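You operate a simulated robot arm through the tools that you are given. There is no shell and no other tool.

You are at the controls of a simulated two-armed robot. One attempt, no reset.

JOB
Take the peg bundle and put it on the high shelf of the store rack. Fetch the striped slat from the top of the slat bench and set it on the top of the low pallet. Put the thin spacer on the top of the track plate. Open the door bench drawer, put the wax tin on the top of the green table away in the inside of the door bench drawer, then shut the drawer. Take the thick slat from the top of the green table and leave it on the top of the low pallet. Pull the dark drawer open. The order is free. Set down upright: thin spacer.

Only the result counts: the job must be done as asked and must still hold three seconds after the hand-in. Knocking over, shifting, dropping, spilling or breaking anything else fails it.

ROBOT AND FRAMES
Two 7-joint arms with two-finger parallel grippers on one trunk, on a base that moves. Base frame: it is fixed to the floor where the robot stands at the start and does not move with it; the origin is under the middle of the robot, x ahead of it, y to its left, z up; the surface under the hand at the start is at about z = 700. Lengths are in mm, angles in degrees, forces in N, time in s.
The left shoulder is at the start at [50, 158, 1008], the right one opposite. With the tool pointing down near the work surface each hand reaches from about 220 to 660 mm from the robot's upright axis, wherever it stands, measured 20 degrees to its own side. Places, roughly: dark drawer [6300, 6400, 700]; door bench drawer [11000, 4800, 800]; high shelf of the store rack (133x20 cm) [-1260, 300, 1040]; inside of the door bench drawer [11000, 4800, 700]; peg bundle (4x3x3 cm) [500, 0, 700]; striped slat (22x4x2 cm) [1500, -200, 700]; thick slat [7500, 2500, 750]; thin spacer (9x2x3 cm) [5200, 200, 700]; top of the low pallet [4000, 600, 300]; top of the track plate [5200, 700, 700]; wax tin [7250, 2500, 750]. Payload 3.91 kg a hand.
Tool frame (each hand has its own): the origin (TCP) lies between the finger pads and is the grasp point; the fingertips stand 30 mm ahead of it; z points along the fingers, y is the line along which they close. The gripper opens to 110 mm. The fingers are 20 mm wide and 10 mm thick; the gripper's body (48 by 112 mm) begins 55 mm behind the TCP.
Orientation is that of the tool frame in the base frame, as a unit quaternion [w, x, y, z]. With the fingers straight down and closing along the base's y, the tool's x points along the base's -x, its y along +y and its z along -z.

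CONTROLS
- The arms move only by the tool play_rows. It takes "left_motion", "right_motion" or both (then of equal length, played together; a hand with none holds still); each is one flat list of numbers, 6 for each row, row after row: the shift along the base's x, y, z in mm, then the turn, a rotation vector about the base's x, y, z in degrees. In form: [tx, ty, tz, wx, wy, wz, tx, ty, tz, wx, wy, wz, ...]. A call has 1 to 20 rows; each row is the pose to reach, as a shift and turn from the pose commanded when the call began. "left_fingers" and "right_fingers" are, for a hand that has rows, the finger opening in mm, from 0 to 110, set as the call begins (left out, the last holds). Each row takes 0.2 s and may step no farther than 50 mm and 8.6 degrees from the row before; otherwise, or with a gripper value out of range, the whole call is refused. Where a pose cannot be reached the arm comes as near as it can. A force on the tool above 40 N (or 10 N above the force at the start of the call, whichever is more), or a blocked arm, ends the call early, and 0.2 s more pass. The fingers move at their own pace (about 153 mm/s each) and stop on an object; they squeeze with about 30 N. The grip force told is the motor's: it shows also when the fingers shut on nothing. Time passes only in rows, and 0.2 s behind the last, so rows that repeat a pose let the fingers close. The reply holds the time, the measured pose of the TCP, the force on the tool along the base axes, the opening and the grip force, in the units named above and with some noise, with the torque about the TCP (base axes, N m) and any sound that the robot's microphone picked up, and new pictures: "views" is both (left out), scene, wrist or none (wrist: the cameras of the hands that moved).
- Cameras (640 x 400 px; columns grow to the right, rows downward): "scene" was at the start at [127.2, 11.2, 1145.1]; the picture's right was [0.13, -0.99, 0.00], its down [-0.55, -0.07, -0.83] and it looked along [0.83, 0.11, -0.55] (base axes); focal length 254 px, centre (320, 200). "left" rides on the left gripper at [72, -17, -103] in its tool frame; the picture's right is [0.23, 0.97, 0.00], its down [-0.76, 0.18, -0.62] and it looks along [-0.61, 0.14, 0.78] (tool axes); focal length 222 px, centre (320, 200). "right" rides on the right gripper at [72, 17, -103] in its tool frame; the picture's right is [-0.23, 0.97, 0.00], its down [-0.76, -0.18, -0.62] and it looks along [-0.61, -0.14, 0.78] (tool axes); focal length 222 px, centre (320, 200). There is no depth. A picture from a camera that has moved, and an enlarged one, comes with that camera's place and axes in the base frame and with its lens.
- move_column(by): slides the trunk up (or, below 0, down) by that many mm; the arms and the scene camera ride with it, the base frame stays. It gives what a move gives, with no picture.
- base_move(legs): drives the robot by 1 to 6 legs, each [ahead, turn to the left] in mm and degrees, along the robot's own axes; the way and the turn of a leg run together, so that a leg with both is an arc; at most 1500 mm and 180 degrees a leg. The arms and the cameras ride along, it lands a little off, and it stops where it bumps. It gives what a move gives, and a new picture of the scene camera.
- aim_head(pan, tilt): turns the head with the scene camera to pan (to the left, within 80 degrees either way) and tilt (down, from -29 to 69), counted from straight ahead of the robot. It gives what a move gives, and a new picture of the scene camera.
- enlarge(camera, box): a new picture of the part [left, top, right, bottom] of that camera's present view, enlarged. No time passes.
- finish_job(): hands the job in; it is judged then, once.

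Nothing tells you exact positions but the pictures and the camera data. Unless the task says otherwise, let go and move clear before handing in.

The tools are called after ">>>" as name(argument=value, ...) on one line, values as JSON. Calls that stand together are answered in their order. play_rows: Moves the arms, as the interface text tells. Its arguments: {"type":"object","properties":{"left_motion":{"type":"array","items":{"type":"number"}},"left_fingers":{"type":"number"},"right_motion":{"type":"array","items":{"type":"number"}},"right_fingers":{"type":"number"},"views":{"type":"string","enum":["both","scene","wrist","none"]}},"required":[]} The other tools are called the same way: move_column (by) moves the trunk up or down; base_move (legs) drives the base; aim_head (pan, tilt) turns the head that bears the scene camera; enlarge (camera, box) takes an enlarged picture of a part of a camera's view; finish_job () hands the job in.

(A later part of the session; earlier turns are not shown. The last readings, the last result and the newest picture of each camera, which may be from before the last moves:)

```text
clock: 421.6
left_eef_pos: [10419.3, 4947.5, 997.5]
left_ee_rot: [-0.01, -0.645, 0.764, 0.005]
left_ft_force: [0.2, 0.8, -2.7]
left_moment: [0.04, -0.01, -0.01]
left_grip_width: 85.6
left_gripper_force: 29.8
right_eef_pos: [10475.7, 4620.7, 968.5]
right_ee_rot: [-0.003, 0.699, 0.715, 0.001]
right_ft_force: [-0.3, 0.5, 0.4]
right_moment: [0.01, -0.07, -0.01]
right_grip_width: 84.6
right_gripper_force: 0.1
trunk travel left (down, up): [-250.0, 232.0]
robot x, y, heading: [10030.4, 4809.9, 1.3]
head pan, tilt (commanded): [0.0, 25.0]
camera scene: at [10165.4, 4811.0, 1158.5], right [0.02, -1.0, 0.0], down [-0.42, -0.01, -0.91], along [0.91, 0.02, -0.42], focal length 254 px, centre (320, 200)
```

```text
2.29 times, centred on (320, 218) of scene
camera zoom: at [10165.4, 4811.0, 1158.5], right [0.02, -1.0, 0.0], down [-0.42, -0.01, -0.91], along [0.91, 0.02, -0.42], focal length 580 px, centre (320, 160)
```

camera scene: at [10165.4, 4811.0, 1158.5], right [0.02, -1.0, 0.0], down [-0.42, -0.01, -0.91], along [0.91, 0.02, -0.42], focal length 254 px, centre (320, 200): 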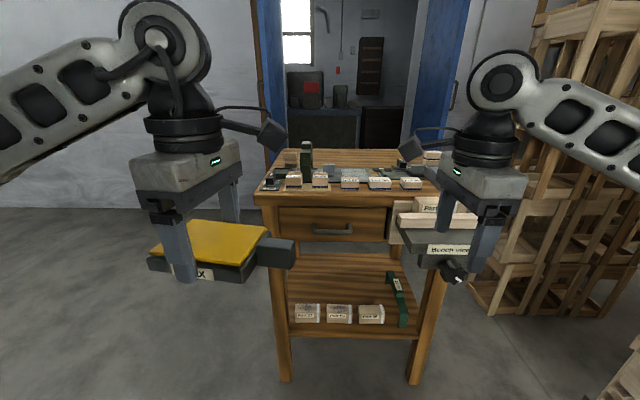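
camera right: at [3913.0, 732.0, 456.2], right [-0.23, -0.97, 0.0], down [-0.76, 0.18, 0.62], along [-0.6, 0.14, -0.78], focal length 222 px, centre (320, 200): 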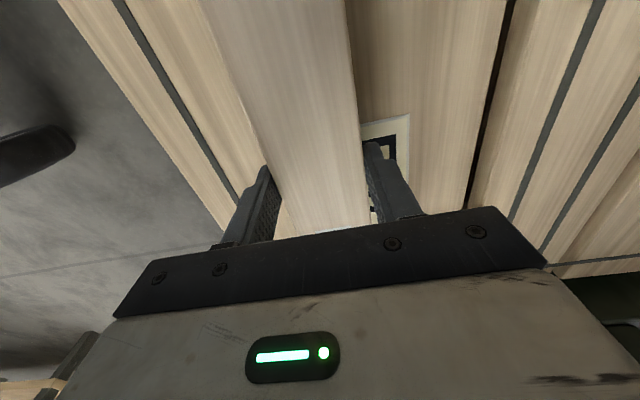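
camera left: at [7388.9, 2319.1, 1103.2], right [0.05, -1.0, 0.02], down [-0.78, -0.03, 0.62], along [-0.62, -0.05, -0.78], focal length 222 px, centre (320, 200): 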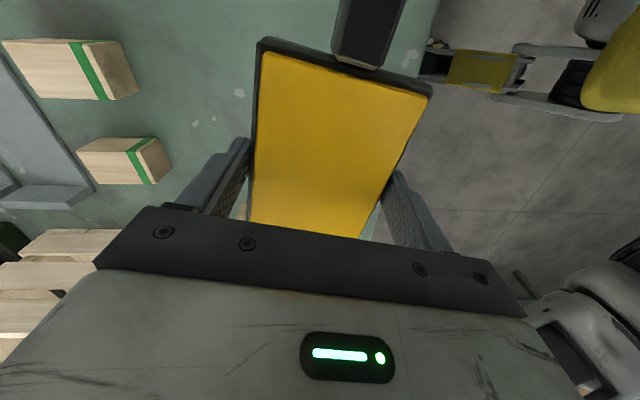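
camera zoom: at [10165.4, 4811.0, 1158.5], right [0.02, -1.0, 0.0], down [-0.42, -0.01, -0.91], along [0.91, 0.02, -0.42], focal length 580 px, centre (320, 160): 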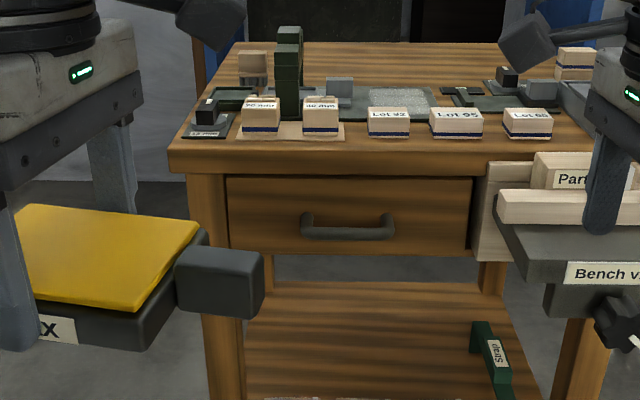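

The drawer front spans y 4624–4946 and z 725–833, with the bar handle centred at y≈4789. I'll lower the trunk by 180 mm to bring the right arm level with the handle, first raising the tin clear to the left.

>>> play_rows(left_motion=[-10, 20, 20, 0, 0, 0, -20, 45, 45, 0, 0, 0, -30, 70, 70, 0, 0, 0, -35, 95, 95, 0, 0, 0, -40, 110, 110, 0, 0, 0], right_motion=[-15, 10, 0, 0, 0, 0, -30, 20, 0, 0, 0, 0, -45, 30, 0, 0, 0, 0, -60, 45, 0, 0, 0, 0, -75, 60, 0, 0, 0, 0], right_fingers=60, views="none")

>>> move_column(by=-180)

>>> aim_head(pan=0, tilt=20)

>>> enlarge(camera="scene", box=[220, 120, 460, 270])

```text
clock: 422.8
left_eef_pos: [10377.4, 5058.4, 1109.0]
left_ee_rot: [-0.009, -0.646, 0.764, 0.004]
left_ft_force: [0.3, -0.2, -2.7]
left_moment: [0.02, 0.01, -0.03]
left_grip_width: 85.5
left_gripper_force: 29.7
right_eef_pos: [10398.2, 4679.9, 969.0]
right_ee_rot: [-0.002, 0.7, 0.715, 0.001]
right_ft_force: [-0.3, -0.2, 0.6]
right_moment: [-0.02, -0.01, 0.01]
right_grip_width: 60.0
right_gripper_force: 0.1
trunk travel left (down, up): [-250.0, 232.0]
robot x, y, heading: [10033.5, 4806.7, 1.4]
head pan, tilt (commanded): [0.0, 25.0]
```

```text
clock: 424.8
left_eef_pos: [10378.3, 5057.4, 927.8]
left_ee_rot: [-0.01, -0.645, 0.764, 0.005]
left_ft_force: [-0.3, -0.2, -2.9]
left_moment: [0.01, -0.02, 0.03]
left_grip_width: 85.6
left_gripper_force: 30.0
right_eef_pos: [10398.8, 4679.7, 788.5]
right_ee_rot: [-0.002, 0.699, 0.715, 0.001]
right_ft_force: [-0.5, 0.2, 0.4]
right_moment: [-0.02, -0.03, 0.03]
right_grip_width: 60.0
right_gripper_force: 0.1
trunk travel left (down, up): [-70.0, 412.0]
robot x, y, heading: [10030.3, 4808.2, 1.0]
head pan, tilt (commanded): [0.0, 25.0]
```

```text
clock: 425.4
left_eef_pos: [10379.0, 5056.8, 927.5]
left_ee_rot: [-0.01, -0.645, 0.764, 0.005]
left_ft_force: [-0.3, 0.0, -3.5]
left_moment: [0.06, -0.02, 0.01]
left_grip_width: 85.8
left_gripper_force: 29.8
right_eef_pos: [10399.0, 4679.7, 787.7]
right_ee_rot: [-0.001, 0.699, 0.715, 0.0]
right_ft_force: [0.2, 0.2, 0.0]
right_moment: [-0.02, 0.01, -0.03]
right_grip_width: 59.8
right_gripper_force: 0.0
trunk travel left (down, up): [-70.0, 412.0]
robot x, y, heading: [10034.6, 4808.0, 1.2]
head pan, tilt (commanded): [0.0, 20.0]
camera scene: at [10166.3, 4811.0, 986.6], right [0.02, -1.0, 0.0], down [-0.34, -0.01, -0.94], along [0.94, 0.02, -0.34], focal length 254 px, centre (320, 200)
```

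scene: 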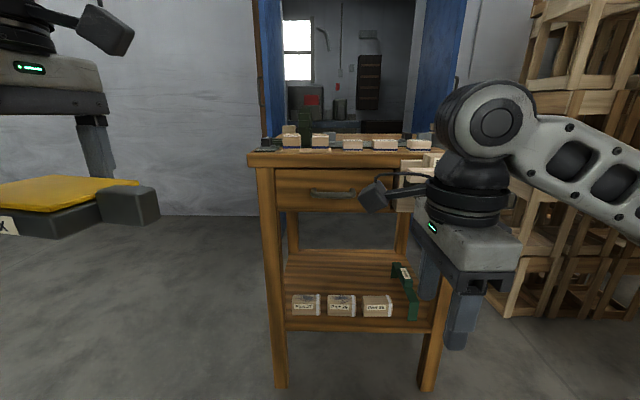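

```text
2.67 times, centred on (340, 195) of scene
camera zoom: at [10166.3, 4811.0, 986.6], right [0.02, -1.0, 0.0], down [-0.34, -0.01, -0.94], along [0.94, 0.02, -0.34], focal length 676 px, centre (267, 213)
```

zoom: 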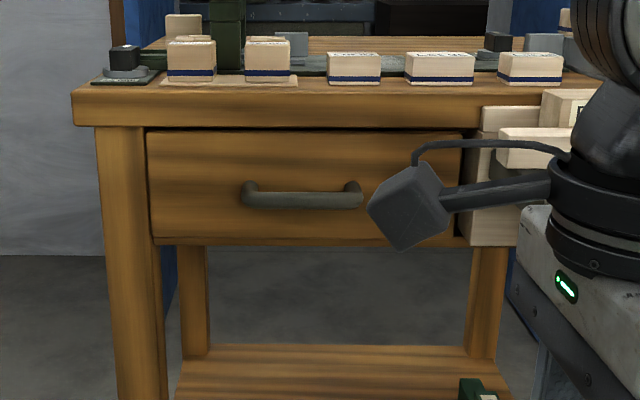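

Triangulated: handle bar at [10769,4791,784], about 35 mm in front of the drawer face at x≈10804. I'll pitch the right hand to point forward with its fingers closing vertically, moving toward the handle but stopping short.

>>> play_rows(right_motion=[10, 5, 0, 0, -8.2, 0, 20, 10, 0, 0, -16.4, 0, 30, 18, 0, 0, -24.6, 0, 40, 26, 0, 0, -32.8, 0, 50, 34, 0, 0, -41, 0, 60, 42, 0, 0, -49.2, 0, 70, 50, 0, 0, -57.4, 0, 80, 60, 0, 0, -65.6, 0, 95, 70, 0, 0, -73.8, 0, 110, 80, 0, 0, -82, 0, 125, 90, 0, 0, -90, 0], views="both")

```text
clock: 427.8
left_eef_pos: [10378.3, 5057.5, 928.8]
left_ee_rot: [-0.009, -0.646, 0.763, 0.005]
left_ft_force: [-0.4, 0.8, -2.2]
left_moment: [0.02, 0.02, 0.03]
left_grip_width: 85.6
left_gripper_force: 29.6
right_eef_pos: [10523.2, 4769.0, 789.0]
right_ee_rot: [0.505, 0.493, 0.507, 0.495]
right_ft_force: [0.4, -0.8, -0.2]
right_moment: [-0.01, 0.05, 0.0]
right_grip_width: 60.2
right_gripper_force: 0.1
trunk travel left (down, up): [-70.0, 412.0]
robot x, y, heading: [10035.9, 4809.1, 1.4]
head pan, tilt (commanded): [0.0, 20.0]
camera scene: at [10166.3, 4811.0, 986.6], right [0.02, -1.0, 0.0], down [-0.34, -0.01, -0.94], along [0.94, 0.02, -0.34], focal length 254 px, centre (320, 200)
camera right: at [10420.3, 4841.1, 804.7], right [0.0, -0.2, 0.98], down [-0.62, -0.77, -0.16], along [0.78, -0.61, -0.13], focal length 222 px, centre (320, 200)
```

scene: 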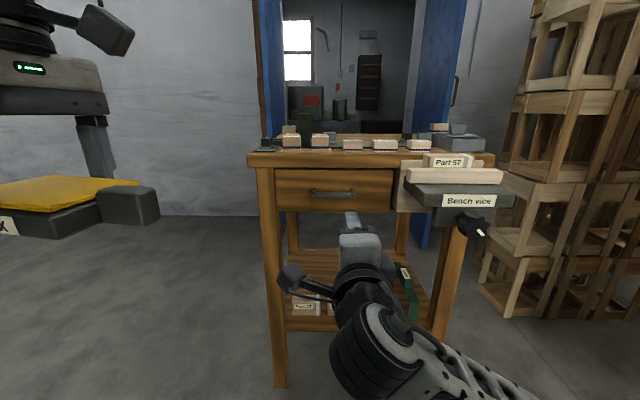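
right: 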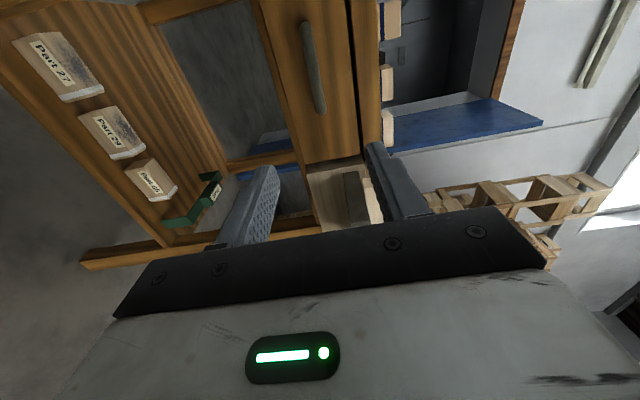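

The pitch worked. The wrist view puts the bar at z≈785, so I'll advance with the fingers straddling it vertically, stopping just short to check.

>>> play_rows(right_motion=[40, 4, -1, 0, 0, 0, 80, 8, -2, 0, 0, 0, 120, 12, -3, 0, 0, 0, 155, 16, -3.5, 0, 0, 0, 185, 20, -4, 0, 0, 0, 205, 22, -4, 0, 0, 0], right_fingers=46, views="both")

>>> enlarge(camera="right", box=[200, 0, 440, 220])

>>> enlarge(camera="scene", box=[250, 130, 430, 260])

```text
clock: 429.2
left_eef_pos: [10378.7, 5057.7, 927.7]
left_ee_rot: [-0.009, -0.646, 0.763, 0.004]
left_ft_force: [0.9, -0.9, -2.9]
left_moment: [0.06, 0.0, 0.02]
left_grip_width: 85.8
left_gripper_force: 29.9
right_eef_pos: [10728.8, 4793.1, 781.2]
right_ee_rot: [0.504, 0.494, 0.507, 0.495]
right_ft_force: [0.4, -0.3, -0.1]
right_moment: [-0.02, 0.01, -0.01]
right_grip_width: 45.9
right_gripper_force: 0.0
trunk travel left (down, up): [-70.0, 412.0]
robot x, y, heading: [10033.7, 4808.5, 1.3]
head pan, tilt (commanded): [0.0, 20.0]
camera scene: at [10166.3, 4811.0, 986.5], right [0.02, -1.0, 0.0], down [-0.34, -0.01, -0.94], along [0.94, 0.02, -0.34], focal length 254 px, centre (320, 200)
camera right: at [10626.3, 4865.2, 797.9], right [0.0, -0.2, 0.98], down [-0.62, -0.77, -0.16], along [0.78, -0.61, -0.13], focal length 222 px, centre (320, 200)
```

scene: 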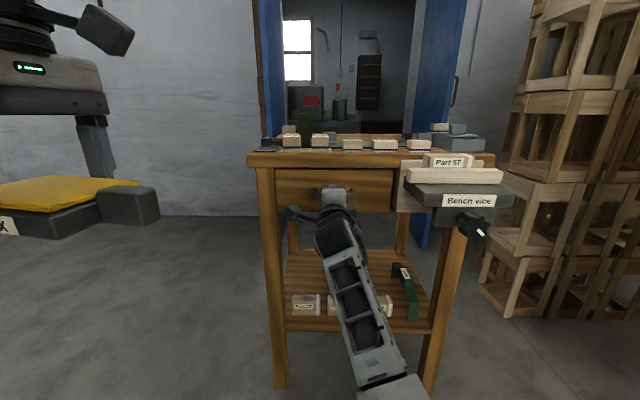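
right: 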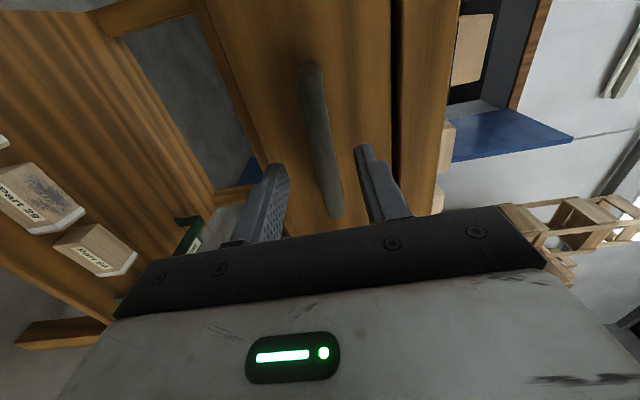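

```text
1.82 times, centred on (320, 110) of right
camera zoom: at [10626.3, 4865.2, 797.9], right [0.0, -0.2, 0.98], down [-0.62, -0.77, -0.16], along [0.78, -0.61, -0.13], focal length 404 px, centre (320, 364)
```

zoom: 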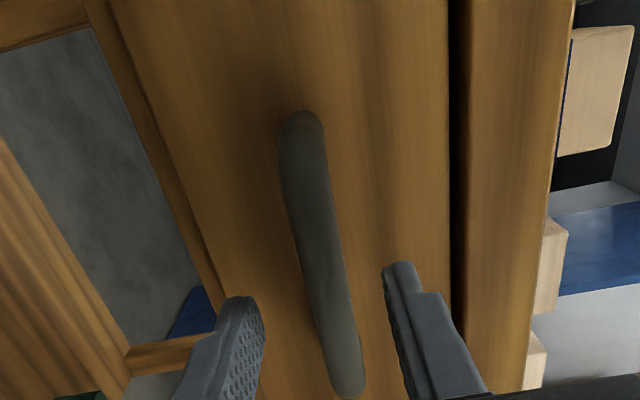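

```text
3.08 times, centred on (340, 195) of scene
camera zoom: at [10166.3, 4811.0, 986.5], right [0.02, -1.0, 0.0], down [-0.34, -0.01, -0.94], along [0.94, 0.02, -0.34], focal length 780 px, centre (258, 215)
```

zoom: 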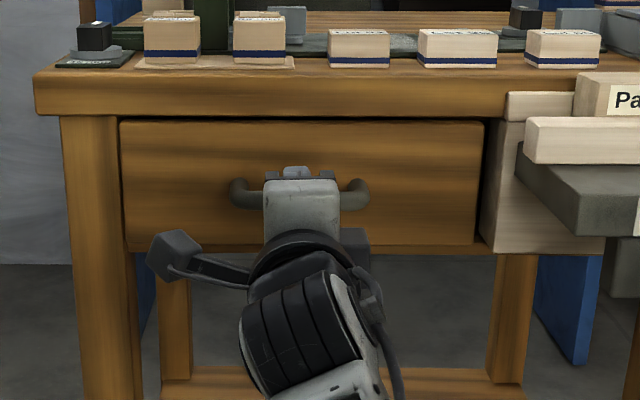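

The bar is centred between the fingers. I'll advance 28 mm and close on it.

>>> play_rows(right_motion=[12, 0, 1.5, 0, 0, 0, 22, 0, 2, 0, 0, 0, 28, 0, 2, 0, 0, 0], views="none")

>>> play_rows(right_motion=[0, 0, 0, 0, 0, 0, 0, 0, 0, 0, 0, 0, 0, 0, 0, 0, 0, 0], right_fingers=3, views="both")

```text
clock: 430.0
left_eef_pos: [10377.9, 5057.4, 928.6]
left_ee_rot: [-0.01, -0.645, 0.764, 0.004]
left_ft_force: [0.5, 0.1, -3.4]
left_moment: [0.03, -0.02, 0.03]
left_grip_width: 85.7
left_gripper_force: 30.0
right_eef_pos: [10756.3, 4789.0, 784.2]
right_ee_rot: [0.507, 0.494, 0.506, 0.493]
right_ft_force: [0.3, -0.5, 0.6]
right_moment: [0.0, 0.05, 0.0]
right_grip_width: 46.0
right_gripper_force: 0.1
trunk travel left (down, up): [-70.0, 412.0]
robot x, y, heading: [10036.8, 4812.5, 1.3]
head pan, tilt (commanded): [0.0, 20.0]
```

```text
clock: 430.8
left_eef_pos: [10378.9, 5058.7, 928.8]
left_ee_rot: [-0.01, -0.646, 0.764, 0.005]
left_ft_force: [-0.2, 0.5, -3.4]
left_moment: [0.04, -0.03, 0.01]
left_grip_width: 85.6
left_gripper_force: 30.0
right_eef_pos: [10756.8, 4789.0, 785.7]
right_ee_rot: [0.505, 0.496, 0.505, 0.493]
right_ft_force: [-2.1, -0.1, -2.7]
right_moment: [1.15, 0.07, -0.08]
right_grip_width: 16.2
right_gripper_force: 45.5
trunk travel left (down, up): [-70.0, 412.0]
robot x, y, heading: [10033.8, 4811.5, 1.2]
head pan, tilt (commanded): [0.0, 20.0]
camera scene: at [10166.4, 4810.9, 986.5], right [0.02, -1.0, 0.0], down [-0.34, -0.01, -0.94], along [0.94, 0.02, -0.34], focal length 254 px, centre (320, 200)
camera right: at [10655.5, 4861.3, 801.1], right [0.0, -0.21, 0.98], down [-0.63, -0.76, -0.16], along [0.78, -0.61, -0.13], focal length 222 px, centre (320, 200)
```

scene: 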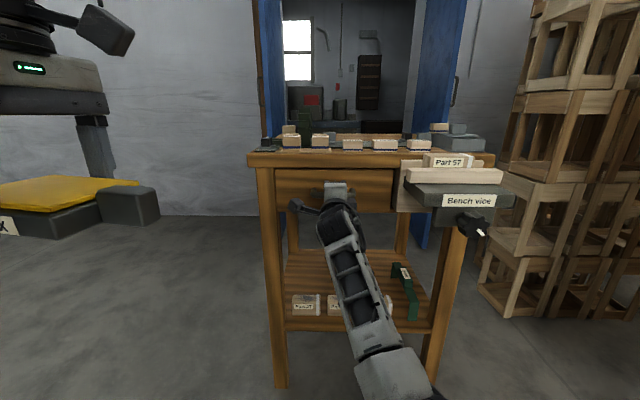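
right: 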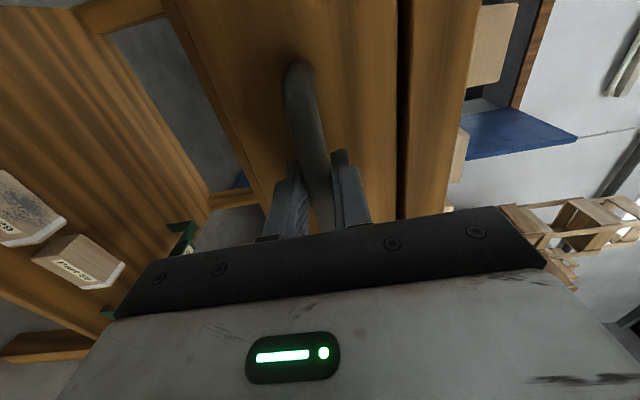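

The handle is gripped. I'll pull straight back in small steps and watch the force.

>>> play_rows(right_motion=[-6, 0, 0, 0, 0, 0, -14, 0, 0, 0, 0, 0, -24, 0, 0, 0, 0, 0, -36, 0, 0, 0, 0, 0, -48, 0, 0, 0, 0, 0, -60, 0, 0, 0, 0, 0], views="scene")

```text
clock: 432.0
left_eef_pos: [10379.1, 5057.5, 928.6]
left_ee_rot: [-0.009, -0.645, 0.764, 0.005]
left_ft_force: [-0.4, 1.2, -1.7]
left_moment: [0.03, 0.0, 0.0]
left_grip_width: 85.8
left_gripper_force: 30.2
right_eef_pos: [10717.7, 4788.7, 784.8]
right_ee_rot: [0.506, 0.492, 0.509, 0.493]
right_ft_force: [-0.6, 7.0, -1.5]
right_moment: [1.08, 0.16, 0.72]
right_grip_width: 16.5
right_gripper_force: 44.8
trunk travel left (down, up): [-70.0, 412.0]
robot x, y, heading: [10030.8, 4811.4, 1.3]
head pan, tilt (commanded): [0.0, 20.0]
stopped in row 5 (right hand): the force on the tool passed its limit at 40 N (the readings are from after the stop); the commanded pose is now the measured one
camera scene: at [10166.3, 4811.9, 986.9], right [0.02, -1.0, 0.0], down [-0.34, -0.01, -0.94], along [0.94, 0.02, -0.34], focal length 254 px, centre (320, 200)
```

scene: 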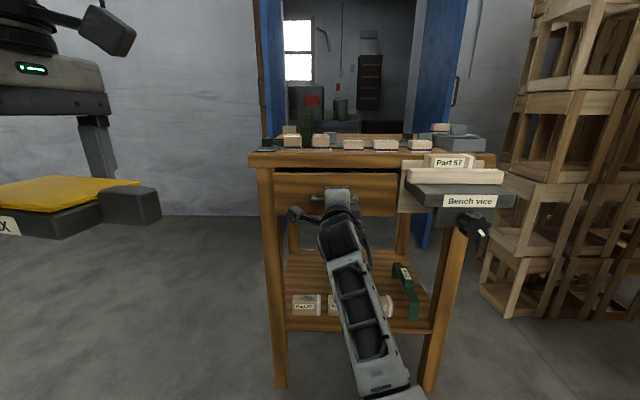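

The drawer moved about 39 mm before the force limit tripped. I'll keep pulling more slowly.

>>> play_rows(right_motion=[-3, 0, 0, 0, 0, 0, -7, 0, 0, 0, 0, 0, -11, 0, 0, 0, 0, 0, -15, 0, 0, 0, 0, 0, -20, 0, 0, 0, 0, 0, -25, 0, 0, 0, 0, 0, -30, 0, 0, 0, 0, 0, -35, 0, 0, 0, 0, 0, -40, 0, 0, 0, 0, 0, -45, 0, 0, 0, 0, 0, -50, 0, 0, 0, 0, 0, -55, 0, 0, 0, 0, 0, -60, 0, 0, 0, 0, 0], views="none")

```text
clock: 432.5
left_eef_pos: [10378.5, 5058.0, 927.1]
left_ee_rot: [-0.011, -0.646, 0.763, 0.004]
left_ft_force: [-0.2, 0.4, -2.2]
left_moment: [0.03, -0.01, 0.0]
left_grip_width: 85.6
left_gripper_force: 30.0
right_eef_pos: [10717.4, 4788.6, 785.1]
right_ee_rot: [0.507, 0.489, 0.51, 0.494]
right_ft_force: [1.0, 13.0, -1.3]
right_moment: [1.02, 0.08, 0.82]
right_grip_width: 16.5
right_gripper_force: 44.7
trunk travel left (down, up): [-70.0, 412.0]
robot x, y, heading: [10034.4, 4810.7, 1.6]
head pan, tilt (commanded): [0.0, 20.0]
stopped in row 2 (right hand): the force on the tool passed its limit at 45 N (the readings are from after the stop); the commanded pose is now the measured one
```

It's binding: a sideways force has built up on the handle. I'll open the fingers briefly to release the stress and look at the drawer.

>>> play_rows(right_motion=[0, 0, 0, 0, 0, 0, 0, 0, 0, 0, 0, 0], right_fingers=36, views="both")

>>> enlarge(camera="scene", box=[240, 130, 440, 260])

>>> enlarge(camera="right", box=[160, 0, 480, 220])

```text
clock: 433.1
left_eef_pos: [10377.3, 5057.7, 927.6]
left_ee_rot: [-0.01, -0.645, 0.764, 0.004]
left_ft_force: [-0.3, -0.6, -3.2]
left_moment: [-0.02, -0.02, -0.02]
left_grip_width: 85.8
left_gripper_force: 30.5
right_eef_pos: [10715.9, 4784.9, 783.9]
right_ee_rot: [0.511, 0.489, 0.51, 0.49]
right_ft_force: [0.3, -0.7, 0.3]
right_moment: [-0.02, -0.04, -0.01]
right_grip_width: 35.9
right_gripper_force: 0.0
trunk travel left (down, up): [-70.0, 412.0]
robot x, y, heading: [10034.3, 4811.1, 1.3]
head pan, tilt (commanded): [0.0, 20.0]
camera scene: at [10166.3, 4812.3, 986.6], right [0.02, -1.0, 0.0], down [-0.34, -0.01, -0.94], along [0.94, 0.02, -0.34], focal length 254 px, centre (320, 200)
camera right: at [10614.4, 4857.5, 799.1], right [0.0, -0.19, 0.98], down [-0.62, -0.77, -0.15], along [0.78, -0.61, -0.12], focal length 222 px, centre (320, 200)
```

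scene: 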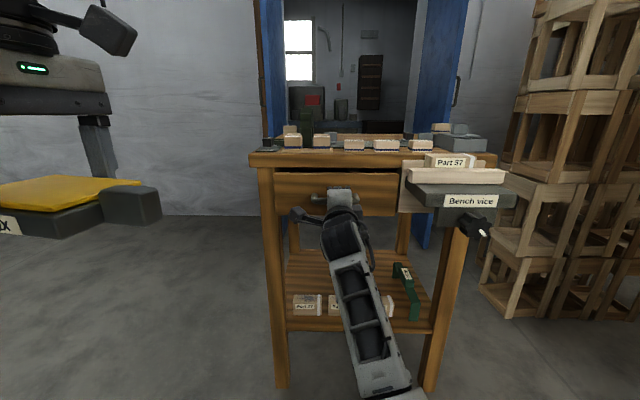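
right: 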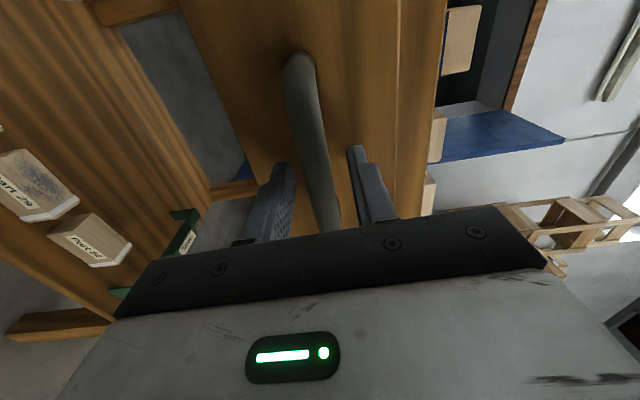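

```text
3.08 times, centred on (340, 195) of scene
camera zoom: at [10166.3, 4812.3, 986.6], right [0.02, -1.0, 0.0], down [-0.34, -0.01, -0.94], along [0.94, 0.02, -0.34], focal length 780 px, centre (258, 215)
```

zoom: 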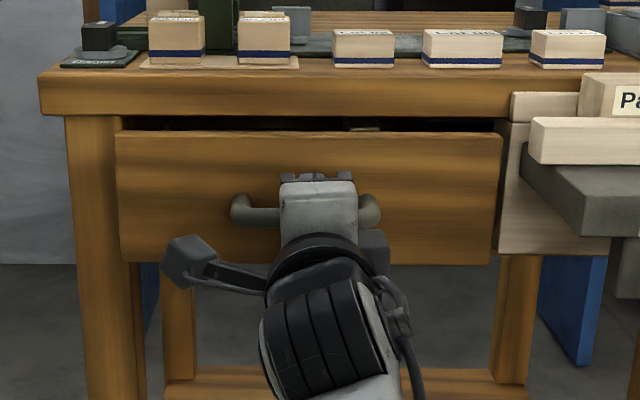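

```text
1.82 times, centred on (320, 110) of right
camera zoom: at [10614.4, 4857.5, 799.1], right [0.0, -0.19, 0.98], down [-0.62, -0.77, -0.15], along [0.78, -0.61, -0.12], focal length 404 px, centre (320, 364)
```

zoom: 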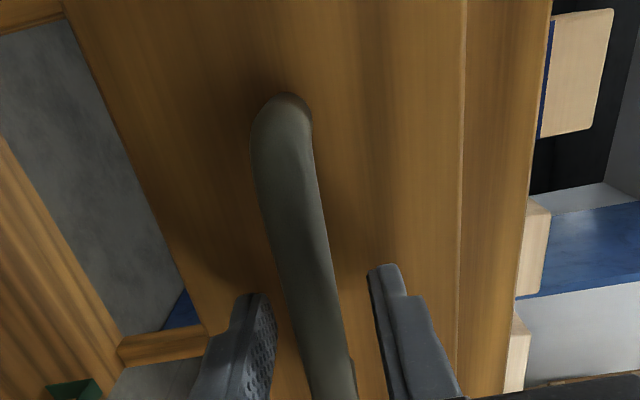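

The drawer is partly open and the hand relaxed about 4 mm sideways. I'll regrip with the stress released and pull again in small steps, reading the forces.

>>> play_rows(right_motion=[0, 0, 0, 0, 0, 0, 0, 0, 0, 0, 0, 0, 0, 0, 0, 0, 0, 0], right_fingers=3, views="none")

>>> play_rows(right_motion=[-2, 0, 0, 0, 0, 0, -4, 0, 0, 0, 0, 0, -6, 0, 0, 0, 0, 0], views="none")

```text
clock: 433.9
left_eef_pos: [10378.0, 5058.1, 928.1]
left_ee_rot: [-0.01, -0.646, 0.764, 0.005]
left_ft_force: [-0.4, 0.7, -2.2]
left_moment: [0.05, -0.05, -0.01]
left_grip_width: 85.5
left_gripper_force: 30.0
right_eef_pos: [10716.7, 4784.9, 784.3]
right_ee_rot: [0.509, 0.491, 0.508, 0.491]
right_ft_force: [-1.9, 0.3, -1.3]
right_moment: [1.07, 0.01, -0.09]
right_grip_width: 16.4
right_gripper_force: 45.0
trunk travel left (down, up): [-70.0, 412.0]
robot x, y, heading: [10034.5, 4811.6, 1.6]
head pan, tilt (commanded): [0.0, 20.0]
```

```text
clock: 434.6
left_eef_pos: [10378.9, 5059.4, 926.8]
left_ee_rot: [-0.011, -0.647, 0.763, 0.005]
left_ft_force: [0.5, 0.3, -2.6]
left_moment: [0.01, -0.01, -0.02]
left_grip_width: 85.6
left_gripper_force: 30.0
right_eef_pos: [10715.1, 4785.7, 784.3]
right_ee_rot: [0.509, 0.486, 0.511, 0.493]
right_ft_force: [1.3, 12.4, -1.4]
right_moment: [1.04, 0.14, 1.05]
right_grip_width: 16.8
right_gripper_force: 45.3
trunk travel left (down, up): [-70.0, 412.0]
robot x, y, heading: [10032.3, 4810.1, 1.8]
head pan, tilt (commanded): [0.0, 20.0]
stopped in row 3 (right hand): the force on the tool passed its limit at 43 N (the readings are from after the stop); the commanded pose is now the measured one
```

>>> enlarge(camera="scene", box=[370, 150, 430, 230])

>>> enlarge(camera="scene", box=[250, 150, 330, 230])

>>> enlarge(camera="scene", box=[270, 160, 410, 190])

```text
5.00 times, centred on (400, 190) of scene
camera zoom: at [10166.5, 4814.4, 986.6], right [0.03, -1.0, 0.0], down [-0.34, -0.01, -0.94], along [0.94, 0.03, -0.34], focal length 1268 px, centre (-80, 250)
```

zoom: 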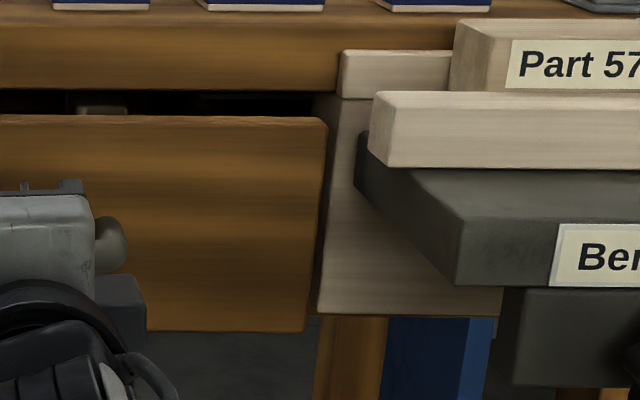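

```text
5.00 times, centred on (290, 190) of scene
camera zoom: at [10166.5, 4814.4, 986.6], right [0.03, -1.0, 0.0], down [-0.34, -0.01, -0.94], along [0.94, 0.03, -0.34], focal length 1268 px, centre (470, 250)
```

zoom: 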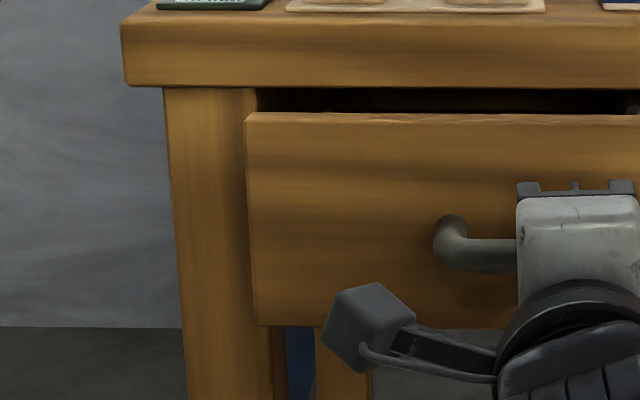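

```text
4.57 times, centred on (340, 175) of scene
camera zoom: at [10166.5, 4814.4, 986.6], right [0.03, -1.0, 0.0], down [-0.34, -0.01, -0.94], along [0.94, 0.03, -0.34], focal length 1160 px, centre (229, 314)
```

zoom: 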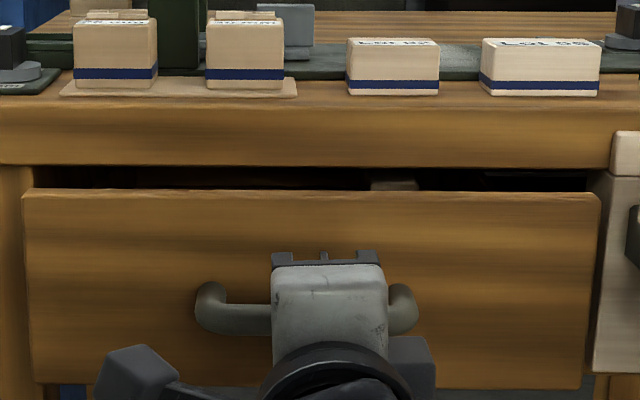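

At about 40 mm open the pull jams with a sideways load, and the base itself is being nudged. I'll test the play: push in slightly, shift +y 3 mm to unload, and pull again.

>>> play_rows(right_motion=[4, 0, 0, 0, 0, 0, 8, 0, 0, 0, 0, 0, 12, 0, 0, 0, 0, 0, 12, 3, 0, 0, 0, 0, 12, 3, 0, 0, 0, 0], views="none")

>>> play_rows(right_motion=[-4, 0, 0, 0, 0, 0, -8, 0, 0, 0, 0, 0], views="none")

```text
clock: 435.8
left_eef_pos: [10378.4, 5058.8, 929.5]
left_ee_rot: [-0.009, -0.646, 0.763, 0.004]
left_ft_force: [0.8, 0.3, -2.0]
left_moment: [0.04, -0.02, -0.01]
left_grip_width: 85.5
left_gripper_force: 30.7
right_eef_pos: [10728.6, 4783.9, 784.7]
right_ee_rot: [0.518, 0.481, 0.514, 0.486]
right_ft_force: [-1.6, 19.2, 3.9]
right_moment: [0.84, -0.2, 1.16]
right_grip_width: 16.8
right_gripper_force: 44.8
trunk travel left (down, up): [-70.0, 412.0]
robot x, y, heading: [10034.3, 4811.4, 1.6]
head pan, tilt (commanded): [0.0, 20.0]
```

```text
clock: 436.2
left_eef_pos: [10377.7, 5060.8, 927.8]
left_ee_rot: [-0.01, -0.647, 0.762, 0.005]
left_ft_force: [0.0, 0.4, -2.9]
left_moment: [0.03, 0.0, 0.02]
left_grip_width: 85.6
left_gripper_force: 30.4
right_eef_pos: [10728.9, 4785.2, 785.7]
right_ee_rot: [0.512, 0.486, 0.513, 0.488]
right_ft_force: [0.5, 15.1, -4.6]
right_moment: [1.01, -0.08, 0.03]
right_grip_width: 16.5
right_gripper_force: 45.1
trunk travel left (down, up): [-70.0, 412.0]
robot x, y, heading: [10032.3, 4810.5, 1.5]
head pan, tilt (commanded): [0.0, 20.0]
stopped in row 2 (right hand): the force on the tool passed its limit at 46 N (the readings are from after the stop); the commanded pose is now the measured one
```

The arm itself isn't pulling cleanly in this pose. I'll reset the grip to remove the sideways stress, then pull by gently reversing the base instead.

>>> play_rows(right_motion=[0, 0, 0, 0, 0, 0, 0, 0, 0, 0, 0, 0], right_fingers=30, views="none")

>>> play_rows(right_motion=[0, 0, 0, 0, 0, 0, 0, 0, 0, 0, 0, 0, 0, 0, 0, 0, 0, 0], right_fingers=3, views="none")

>>> base_move(legs=[[-40, 0]])

```text
clock: 436.8
left_eef_pos: [10378.2, 5060.0, 928.3]
left_ee_rot: [-0.01, -0.646, 0.763, 0.005]
left_ft_force: [0.5, 0.4, -2.9]
left_moment: [0.03, -0.02, 0.01]
left_grip_width: 85.4
left_gripper_force: 29.9
right_eef_pos: [10726.7, 4780.2, 786.2]
right_ee_rot: [0.515, 0.486, 0.512, 0.487]
right_ft_force: [-0.1, 0.0, 0.3]
right_moment: [0.0, -0.01, 0.05]
right_grip_width: 30.1
right_gripper_force: 0.1
trunk travel left (down, up): [-70.0, 412.0]
robot x, y, heading: [10033.8, 4809.4, 1.8]
head pan, tilt (commanded): [0.0, 20.0]
```

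```text
clock: 437.6
left_eef_pos: [10377.7, 5059.2, 927.7]
left_ee_rot: [-0.01, -0.647, 0.762, 0.004]
left_ft_force: [-0.2, 0.0, -2.8]
left_moment: [0.06, 0.0, 0.02]
left_grip_width: 85.6
left_gripper_force: 29.6
right_eef_pos: [10727.0, 4780.3, 784.3]
right_ee_rot: [0.513, 0.488, 0.511, 0.487]
right_ft_force: [-1.9, 0.0, -3.4]
right_moment: [1.09, 0.02, -0.15]
right_grip_width: 16.6
right_gripper_force: 45.6
trunk travel left (down, up): [-70.0, 412.0]
robot x, y, heading: [10036.9, 4811.1, 1.7]
head pan, tilt (commanded): [0.0, 20.0]
```

```text
clock: 438.5
left_eef_pos: [10338.4, 5058.2, 927.7]
left_ee_rot: [-0.01, -0.647, 0.762, 0.004]
left_ft_force: [0.4, -0.6, -2.9]
left_moment: [0.02, 0.04, 0.04]
left_grip_width: 85.5
left_gripper_force: 29.9
right_eef_pos: [10688.6, 4780.7, 784.9]
right_ee_rot: [0.514, 0.487, 0.512, 0.487]
right_ft_force: [-1.5, 3.7, -5.7]
right_moment: [0.9, 0.09, -0.41]
right_grip_width: 16.8
right_gripper_force: 45.1
trunk travel left (down, up): [-70.0, 412.0]
robot x, y, heading: [9993.8, 4810.2, 1.8]
head pan, tilt (commanded): [0.0, 20.0]
camera scene: at [10127.2, 4813.0, 986.5], right [0.03, -1.0, 0.0], down [-0.34, -0.01, -0.94], along [0.94, 0.03, -0.34], focal length 254 px, centre (320, 200)
```

scene: 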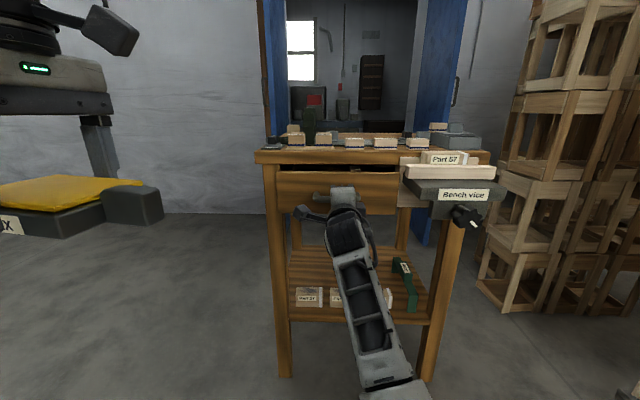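

Pulling with the base works smoothly with almost no force. I'll continue opening.

>>> base_move(legs=[[-90, 0]])

>>> base_move(legs=[[-70, 0]])

```text
clock: 439.6
left_eef_pos: [10249.5, 5057.8, 927.8]
left_ee_rot: [-0.011, -0.646, 0.763, 0.005]
left_ft_force: [-0.8, 0.3, -3.1]
left_moment: [0.0, -0.01, -0.01]
left_grip_width: 85.7
left_gripper_force: 29.6
right_eef_pos: [10598.6, 4780.7, 785.9]
right_ee_rot: [0.513, 0.485, 0.514, 0.488]
right_ft_force: [-1.2, 29.3, -2.6]
right_moment: [0.91, 0.17, 0.46]
right_grip_width: 16.9
right_gripper_force: 45.4
trunk travel left (down, up): [-70.0, 412.0]
robot x, y, heading: [9903.7, 4809.4, 1.6]
head pan, tilt (commanded): [0.0, 20.0]
camera scene: at [10038.8, 4811.9, 986.5], right [0.03, -1.0, 0.0], down [-0.34, -0.01, -0.94], along [0.94, 0.03, -0.34], focal length 254 px, centre (320, 200)
```

scene: 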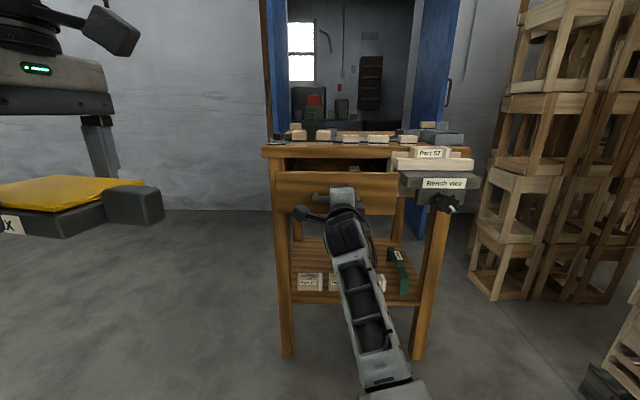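

```text
clock: 440.6
left_eef_pos: [10180.6, 5054.9, 927.3]
left_ee_rot: [-0.01, -0.647, 0.762, 0.004]
left_ft_force: [0.2, -0.1, -2.9]
left_moment: [0.02, 0.02, 0.01]
left_grip_width: 85.6
left_gripper_force: 30.0
right_eef_pos: [10530.1, 4780.0, 785.5]
right_ee_rot: [0.512, 0.483, 0.514, 0.49]
right_ft_force: [-0.9, 17.0, -1.3]
right_moment: [0.94, 0.02, 0.23]
right_grip_width: 16.8
right_gripper_force: 45.0
trunk travel left (down, up): [-70.0, 412.0]
robot x, y, heading: [9837.0, 4805.5, 1.7]
head pan, tilt (commanded): [0.0, 20.0]
camera scene: at [9969.4, 4809.4, 986.6], right [0.03, -1.0, 0.0], down [-0.34, -0.01, -0.94], along [0.94, 0.03, -0.34], focal length 254 px, centre (320, 200)
```

scene: 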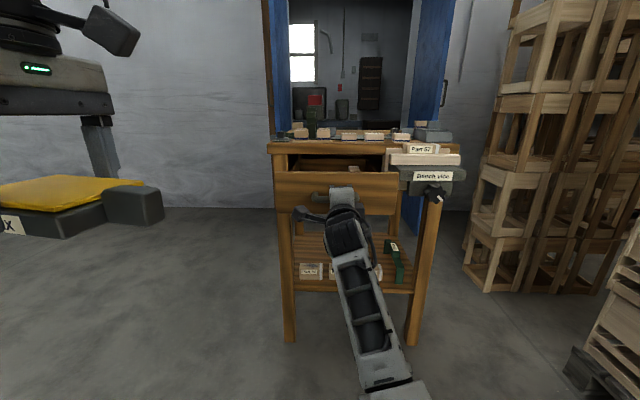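

The drawer is open about 226 mm. I'll release the handle and back the right hand away.

>>> play_rows(right_motion=[0, 0, 0, 0, 0, 0, 0, 0, 0, 0, 0, 0], right_fingers=50, views="none")

>>> base_move(legs=[[-120, 0]])

```text
clock: 441.2
left_eef_pos: [10180.3, 5052.8, 927.4]
left_ee_rot: [-0.01, -0.648, 0.762, 0.004]
left_ft_force: [-0.5, 0.4, -2.7]
left_moment: [0.05, -0.04, -0.01]
left_grip_width: 85.8
left_gripper_force: 30.1
right_eef_pos: [10529.3, 4779.8, 784.5]
right_ee_rot: [0.513, 0.484, 0.514, 0.489]
right_ft_force: [0.5, 0.4, 0.2]
right_moment: [0.01, -0.03, -0.01]
right_grip_width: 50.1
right_gripper_force: 0.1
trunk travel left (down, up): [-70.0, 412.0]
robot x, y, heading: [9836.9, 4804.0, 1.7]
head pan, tilt (commanded): [0.0, 20.0]
```

```text
clock: 442.4
left_eef_pos: [10061.5, 5050.3, 927.4]
left_ee_rot: [-0.01, -0.647, 0.762, 0.004]
left_ft_force: [-0.1, 0.4, -3.2]
left_moment: [0.0, 0.02, 0.02]
left_grip_width: 85.7
left_gripper_force: 30.0
right_eef_pos: [10411.0, 4774.6, 784.4]
right_ee_rot: [0.513, 0.484, 0.513, 0.489]
right_ft_force: [0.3, 0.0, 0.1]
right_moment: [0.04, -0.01, -0.01]
right_grip_width: 50.0
right_gripper_force: 0.1
trunk travel left (down, up): [-70.0, 412.0]
robot x, y, heading: [9718.6, 4797.0, 1.6]
head pan, tilt (commanded): [0.0, 20.0]
camera scene: at [9850.4, 4804.9, 986.6], right [0.03, -1.0, 0.0], down [-0.34, -0.01, -0.94], along [0.94, 0.03, -0.34], focal length 254 px, centre (320, 200)
```

scene: 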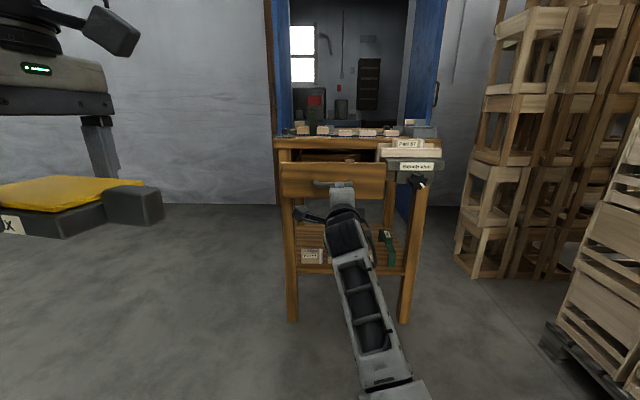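

The drawer stays open. I'll return the right hand to tool-down at the side, raise the trunk, and look into the drawer.

>>> play_rows(right_motion=[-25, -16, 2, 0, 8.2, 0, -50, -32, 4, 0, 16.4, 0, -75, -48, 6, 0, 24.6, 0, -100, -64, 8, 0, 32.8, 0, -125, -80, 10, 0, 41, 0, -150, -96, 12, 0, 49.2, 0, -175, -112, 14, 0, 57.4, 0, -200, -128, 16, 0, 65.6, 0, -225, -144, 18, 0, 73.8, 0, -250, -160, 20, 0, 82, 0, -273, -175, 20, 0, 90, 0], views="none")

>>> move_column(by=180)

>>> base_move(legs=[[350, -1.5]])

>>> aim_head(pan=0, tilt=38)

```text
clock: 444.8
left_eef_pos: [10061.8, 5050.8, 928.1]
left_ee_rot: [-0.009, -0.647, 0.762, 0.005]
left_ft_force: [0.3, 0.5, -3.4]
left_moment: [0.04, -0.02, 0.03]
left_grip_width: 85.6
left_gripper_force: 30.1
right_eef_pos: [10244.8, 4519.5, 824.1]
right_ee_rot: [0.011, 0.687, 0.727, 0.014]
right_ft_force: [0.3, -0.5, 0.4]
right_moment: [-0.01, 0.02, -0.03]
right_grip_width: 50.0
right_gripper_force: 0.0
right hand out of reach, approached as far as the arm can: row 7, 8, 9, 10, 11
trunk travel left (down, up): [-70.0, 412.0]
robot x, y, heading: [9715.8, 4802.7, 1.6]
head pan, tilt (commanded): [0.0, 20.0]
```

```text
clock: 446.8
left_eef_pos: [10061.9, 5050.1, 1108.3]
left_ee_rot: [-0.01, -0.647, 0.762, 0.005]
left_ft_force: [-0.2, 0.0, -3.0]
left_moment: [0.03, 0.02, -0.02]
left_grip_width: 85.7
left_gripper_force: 29.5
right_eef_pos: [10244.3, 4517.5, 1004.1]
right_ee_rot: [0.011, 0.688, 0.725, 0.016]
right_ft_force: [-0.1, -0.1, 1.0]
right_moment: [-0.01, 0.0, -0.01]
right_grip_width: 50.0
right_gripper_force: 0.1
trunk travel left (down, up): [-250.0, 232.0]
robot x, y, heading: [9717.6, 4800.8, 1.6]
head pan, tilt (commanded): [0.0, 20.0]
```

```text
clock: 449.1
left_eef_pos: [10419.8, 5040.2, 1107.8]
left_ee_rot: [-0.009, -0.631, 0.776, 0.005]
left_ft_force: [0.1, -0.1, -3.9]
left_moment: [-0.01, 0.0, 0.0]
left_grip_width: 85.5
left_gripper_force: 29.8
right_eef_pos: [10580.7, 4500.1, 1004.2]
right_ee_rot: [0.011, 0.703, 0.711, 0.014]
right_ft_force: [0.0, 0.9, 0.3]
right_moment: [-0.01, 0.02, -0.01]
right_grip_width: 50.2
right_gripper_force: 0.1
trunk travel left (down, up): [-250.0, 232.0]
robot x, y, heading: [10066.4, 4805.6, -0.5]
head pan, tilt (commanded): [0.0, 20.0]
camera scene: at [10197.8, 4803.0, 1166.5], right [-0.01, -1.0, 0.0], down [-0.34, 0.0, -0.94], along [0.94, -0.01, -0.34], focal length 254 px, centre (320, 200)
```

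scene: 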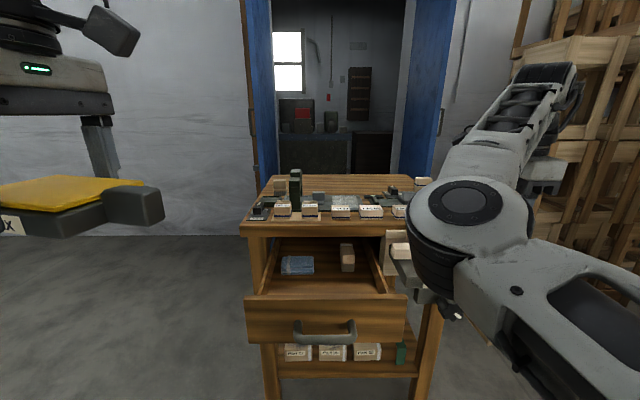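

```text
clock: 449.9
left_eef_pos: [10418.8, 5038.5, 1108.8]
left_ee_rot: [-0.009, -0.631, 0.775, 0.005]
left_ft_force: [-0.2, -0.3, -3.5]
left_moment: [0.03, -0.02, -0.01]
left_grip_width: 85.6
left_gripper_force: 30.2
right_eef_pos: [10579.9, 4501.1, 1004.6]
right_ee_rot: [0.011, 0.703, 0.711, 0.016]
right_ft_force: [0.6, -0.3, 0.5]
right_moment: [-0.03, -0.04, -0.01]
right_grip_width: 50.4
right_gripper_force: 0.1
trunk travel left (down, up): [-250.0, 232.0]
robot x, y, heading: [10065.3, 4805.1, -0.5]
head pan, tilt (commanded): [0.0, 38.0]
camera scene: at [10190.8, 4803.0, 1138.2], right [-0.01, -1.0, 0.0], down [-0.62, 0.01, -0.79], along [0.79, -0.01, -0.62], focal length 254 px, centre (320, 200)
```

scene: 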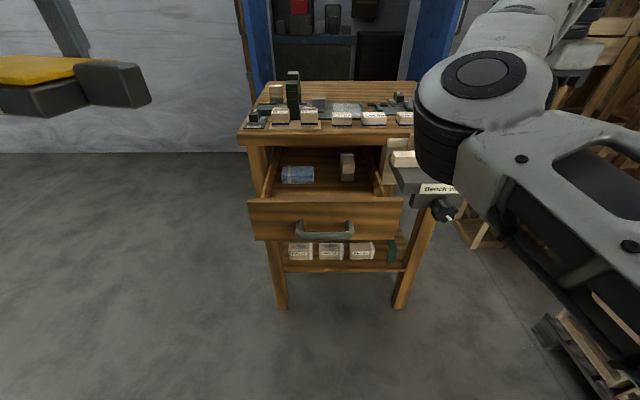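

I can see into the open drawer, which holds a small blue item and a wooden block. I'll zoom in to find free space for the tin.

>>> enlarge(camera="scene", box=[230, 120, 420, 250])

>>> play_rows(right_motion=[-25, 12, 5, 0, 0, 0, -50, 25, 10, 0, 0, 0, -75, 38, 15, 0, 0, 0, -100, 50, 20, 0, 0, 0], views="scene")

```text
3.08 times, centred on (325, 185) of scene
camera zoom: at [10190.8, 4803.0, 1138.2], right [-0.01, -1.0, 0.0], down [-0.62, 0.01, -0.79], along [0.79, -0.01, -0.62], focal length 780 px, centre (305, 246)
```

zoom: 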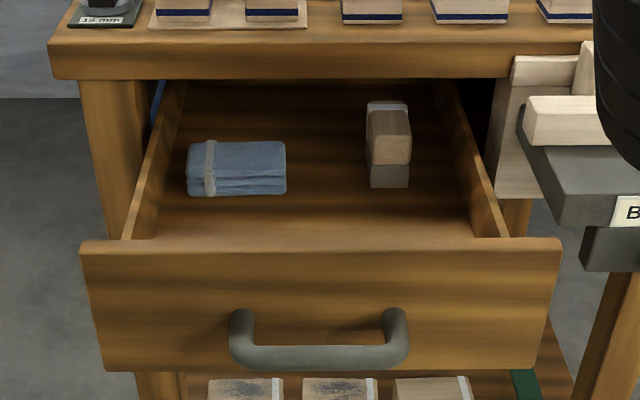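

```text
clock: 450.9
left_eef_pos: [10419.6, 5039.7, 1107.8]
left_ee_rot: [-0.011, -0.632, 0.775, 0.005]
left_ft_force: [0.6, -0.3, -2.1]
left_moment: [0.0, 0.01, -0.02]
left_grip_width: 85.6
left_gripper_force: 29.4
right_eef_pos: [10534.5, 4468.4, 1031.0]
right_ee_rot: [0.009, 0.703, 0.711, 0.014]
right_ft_force: [-0.3, 0.2, 1.2]
right_moment: [0.02, 0.0, 0.01]
right_grip_width: 50.1
right_gripper_force: 0.1
right hand out of reach, approached as far as the arm can: row 1, 2, 3, 4
trunk travel left (down, up): [-250.0, 232.0]
robot x, y, heading: [10062.7, 4802.6, -0.3]
head pan, tilt (commanded): [0.0, 38.0]
camera scene: at [10191.4, 4803.2, 1138.0], right [-0.01, -1.0, 0.0], down [-0.62, 0.01, -0.79], along [0.79, -0.01, -0.62], focal length 254 px, centre (320, 200)
```

scene: 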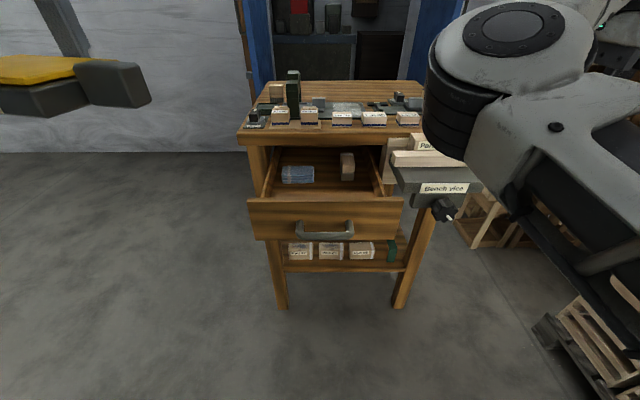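

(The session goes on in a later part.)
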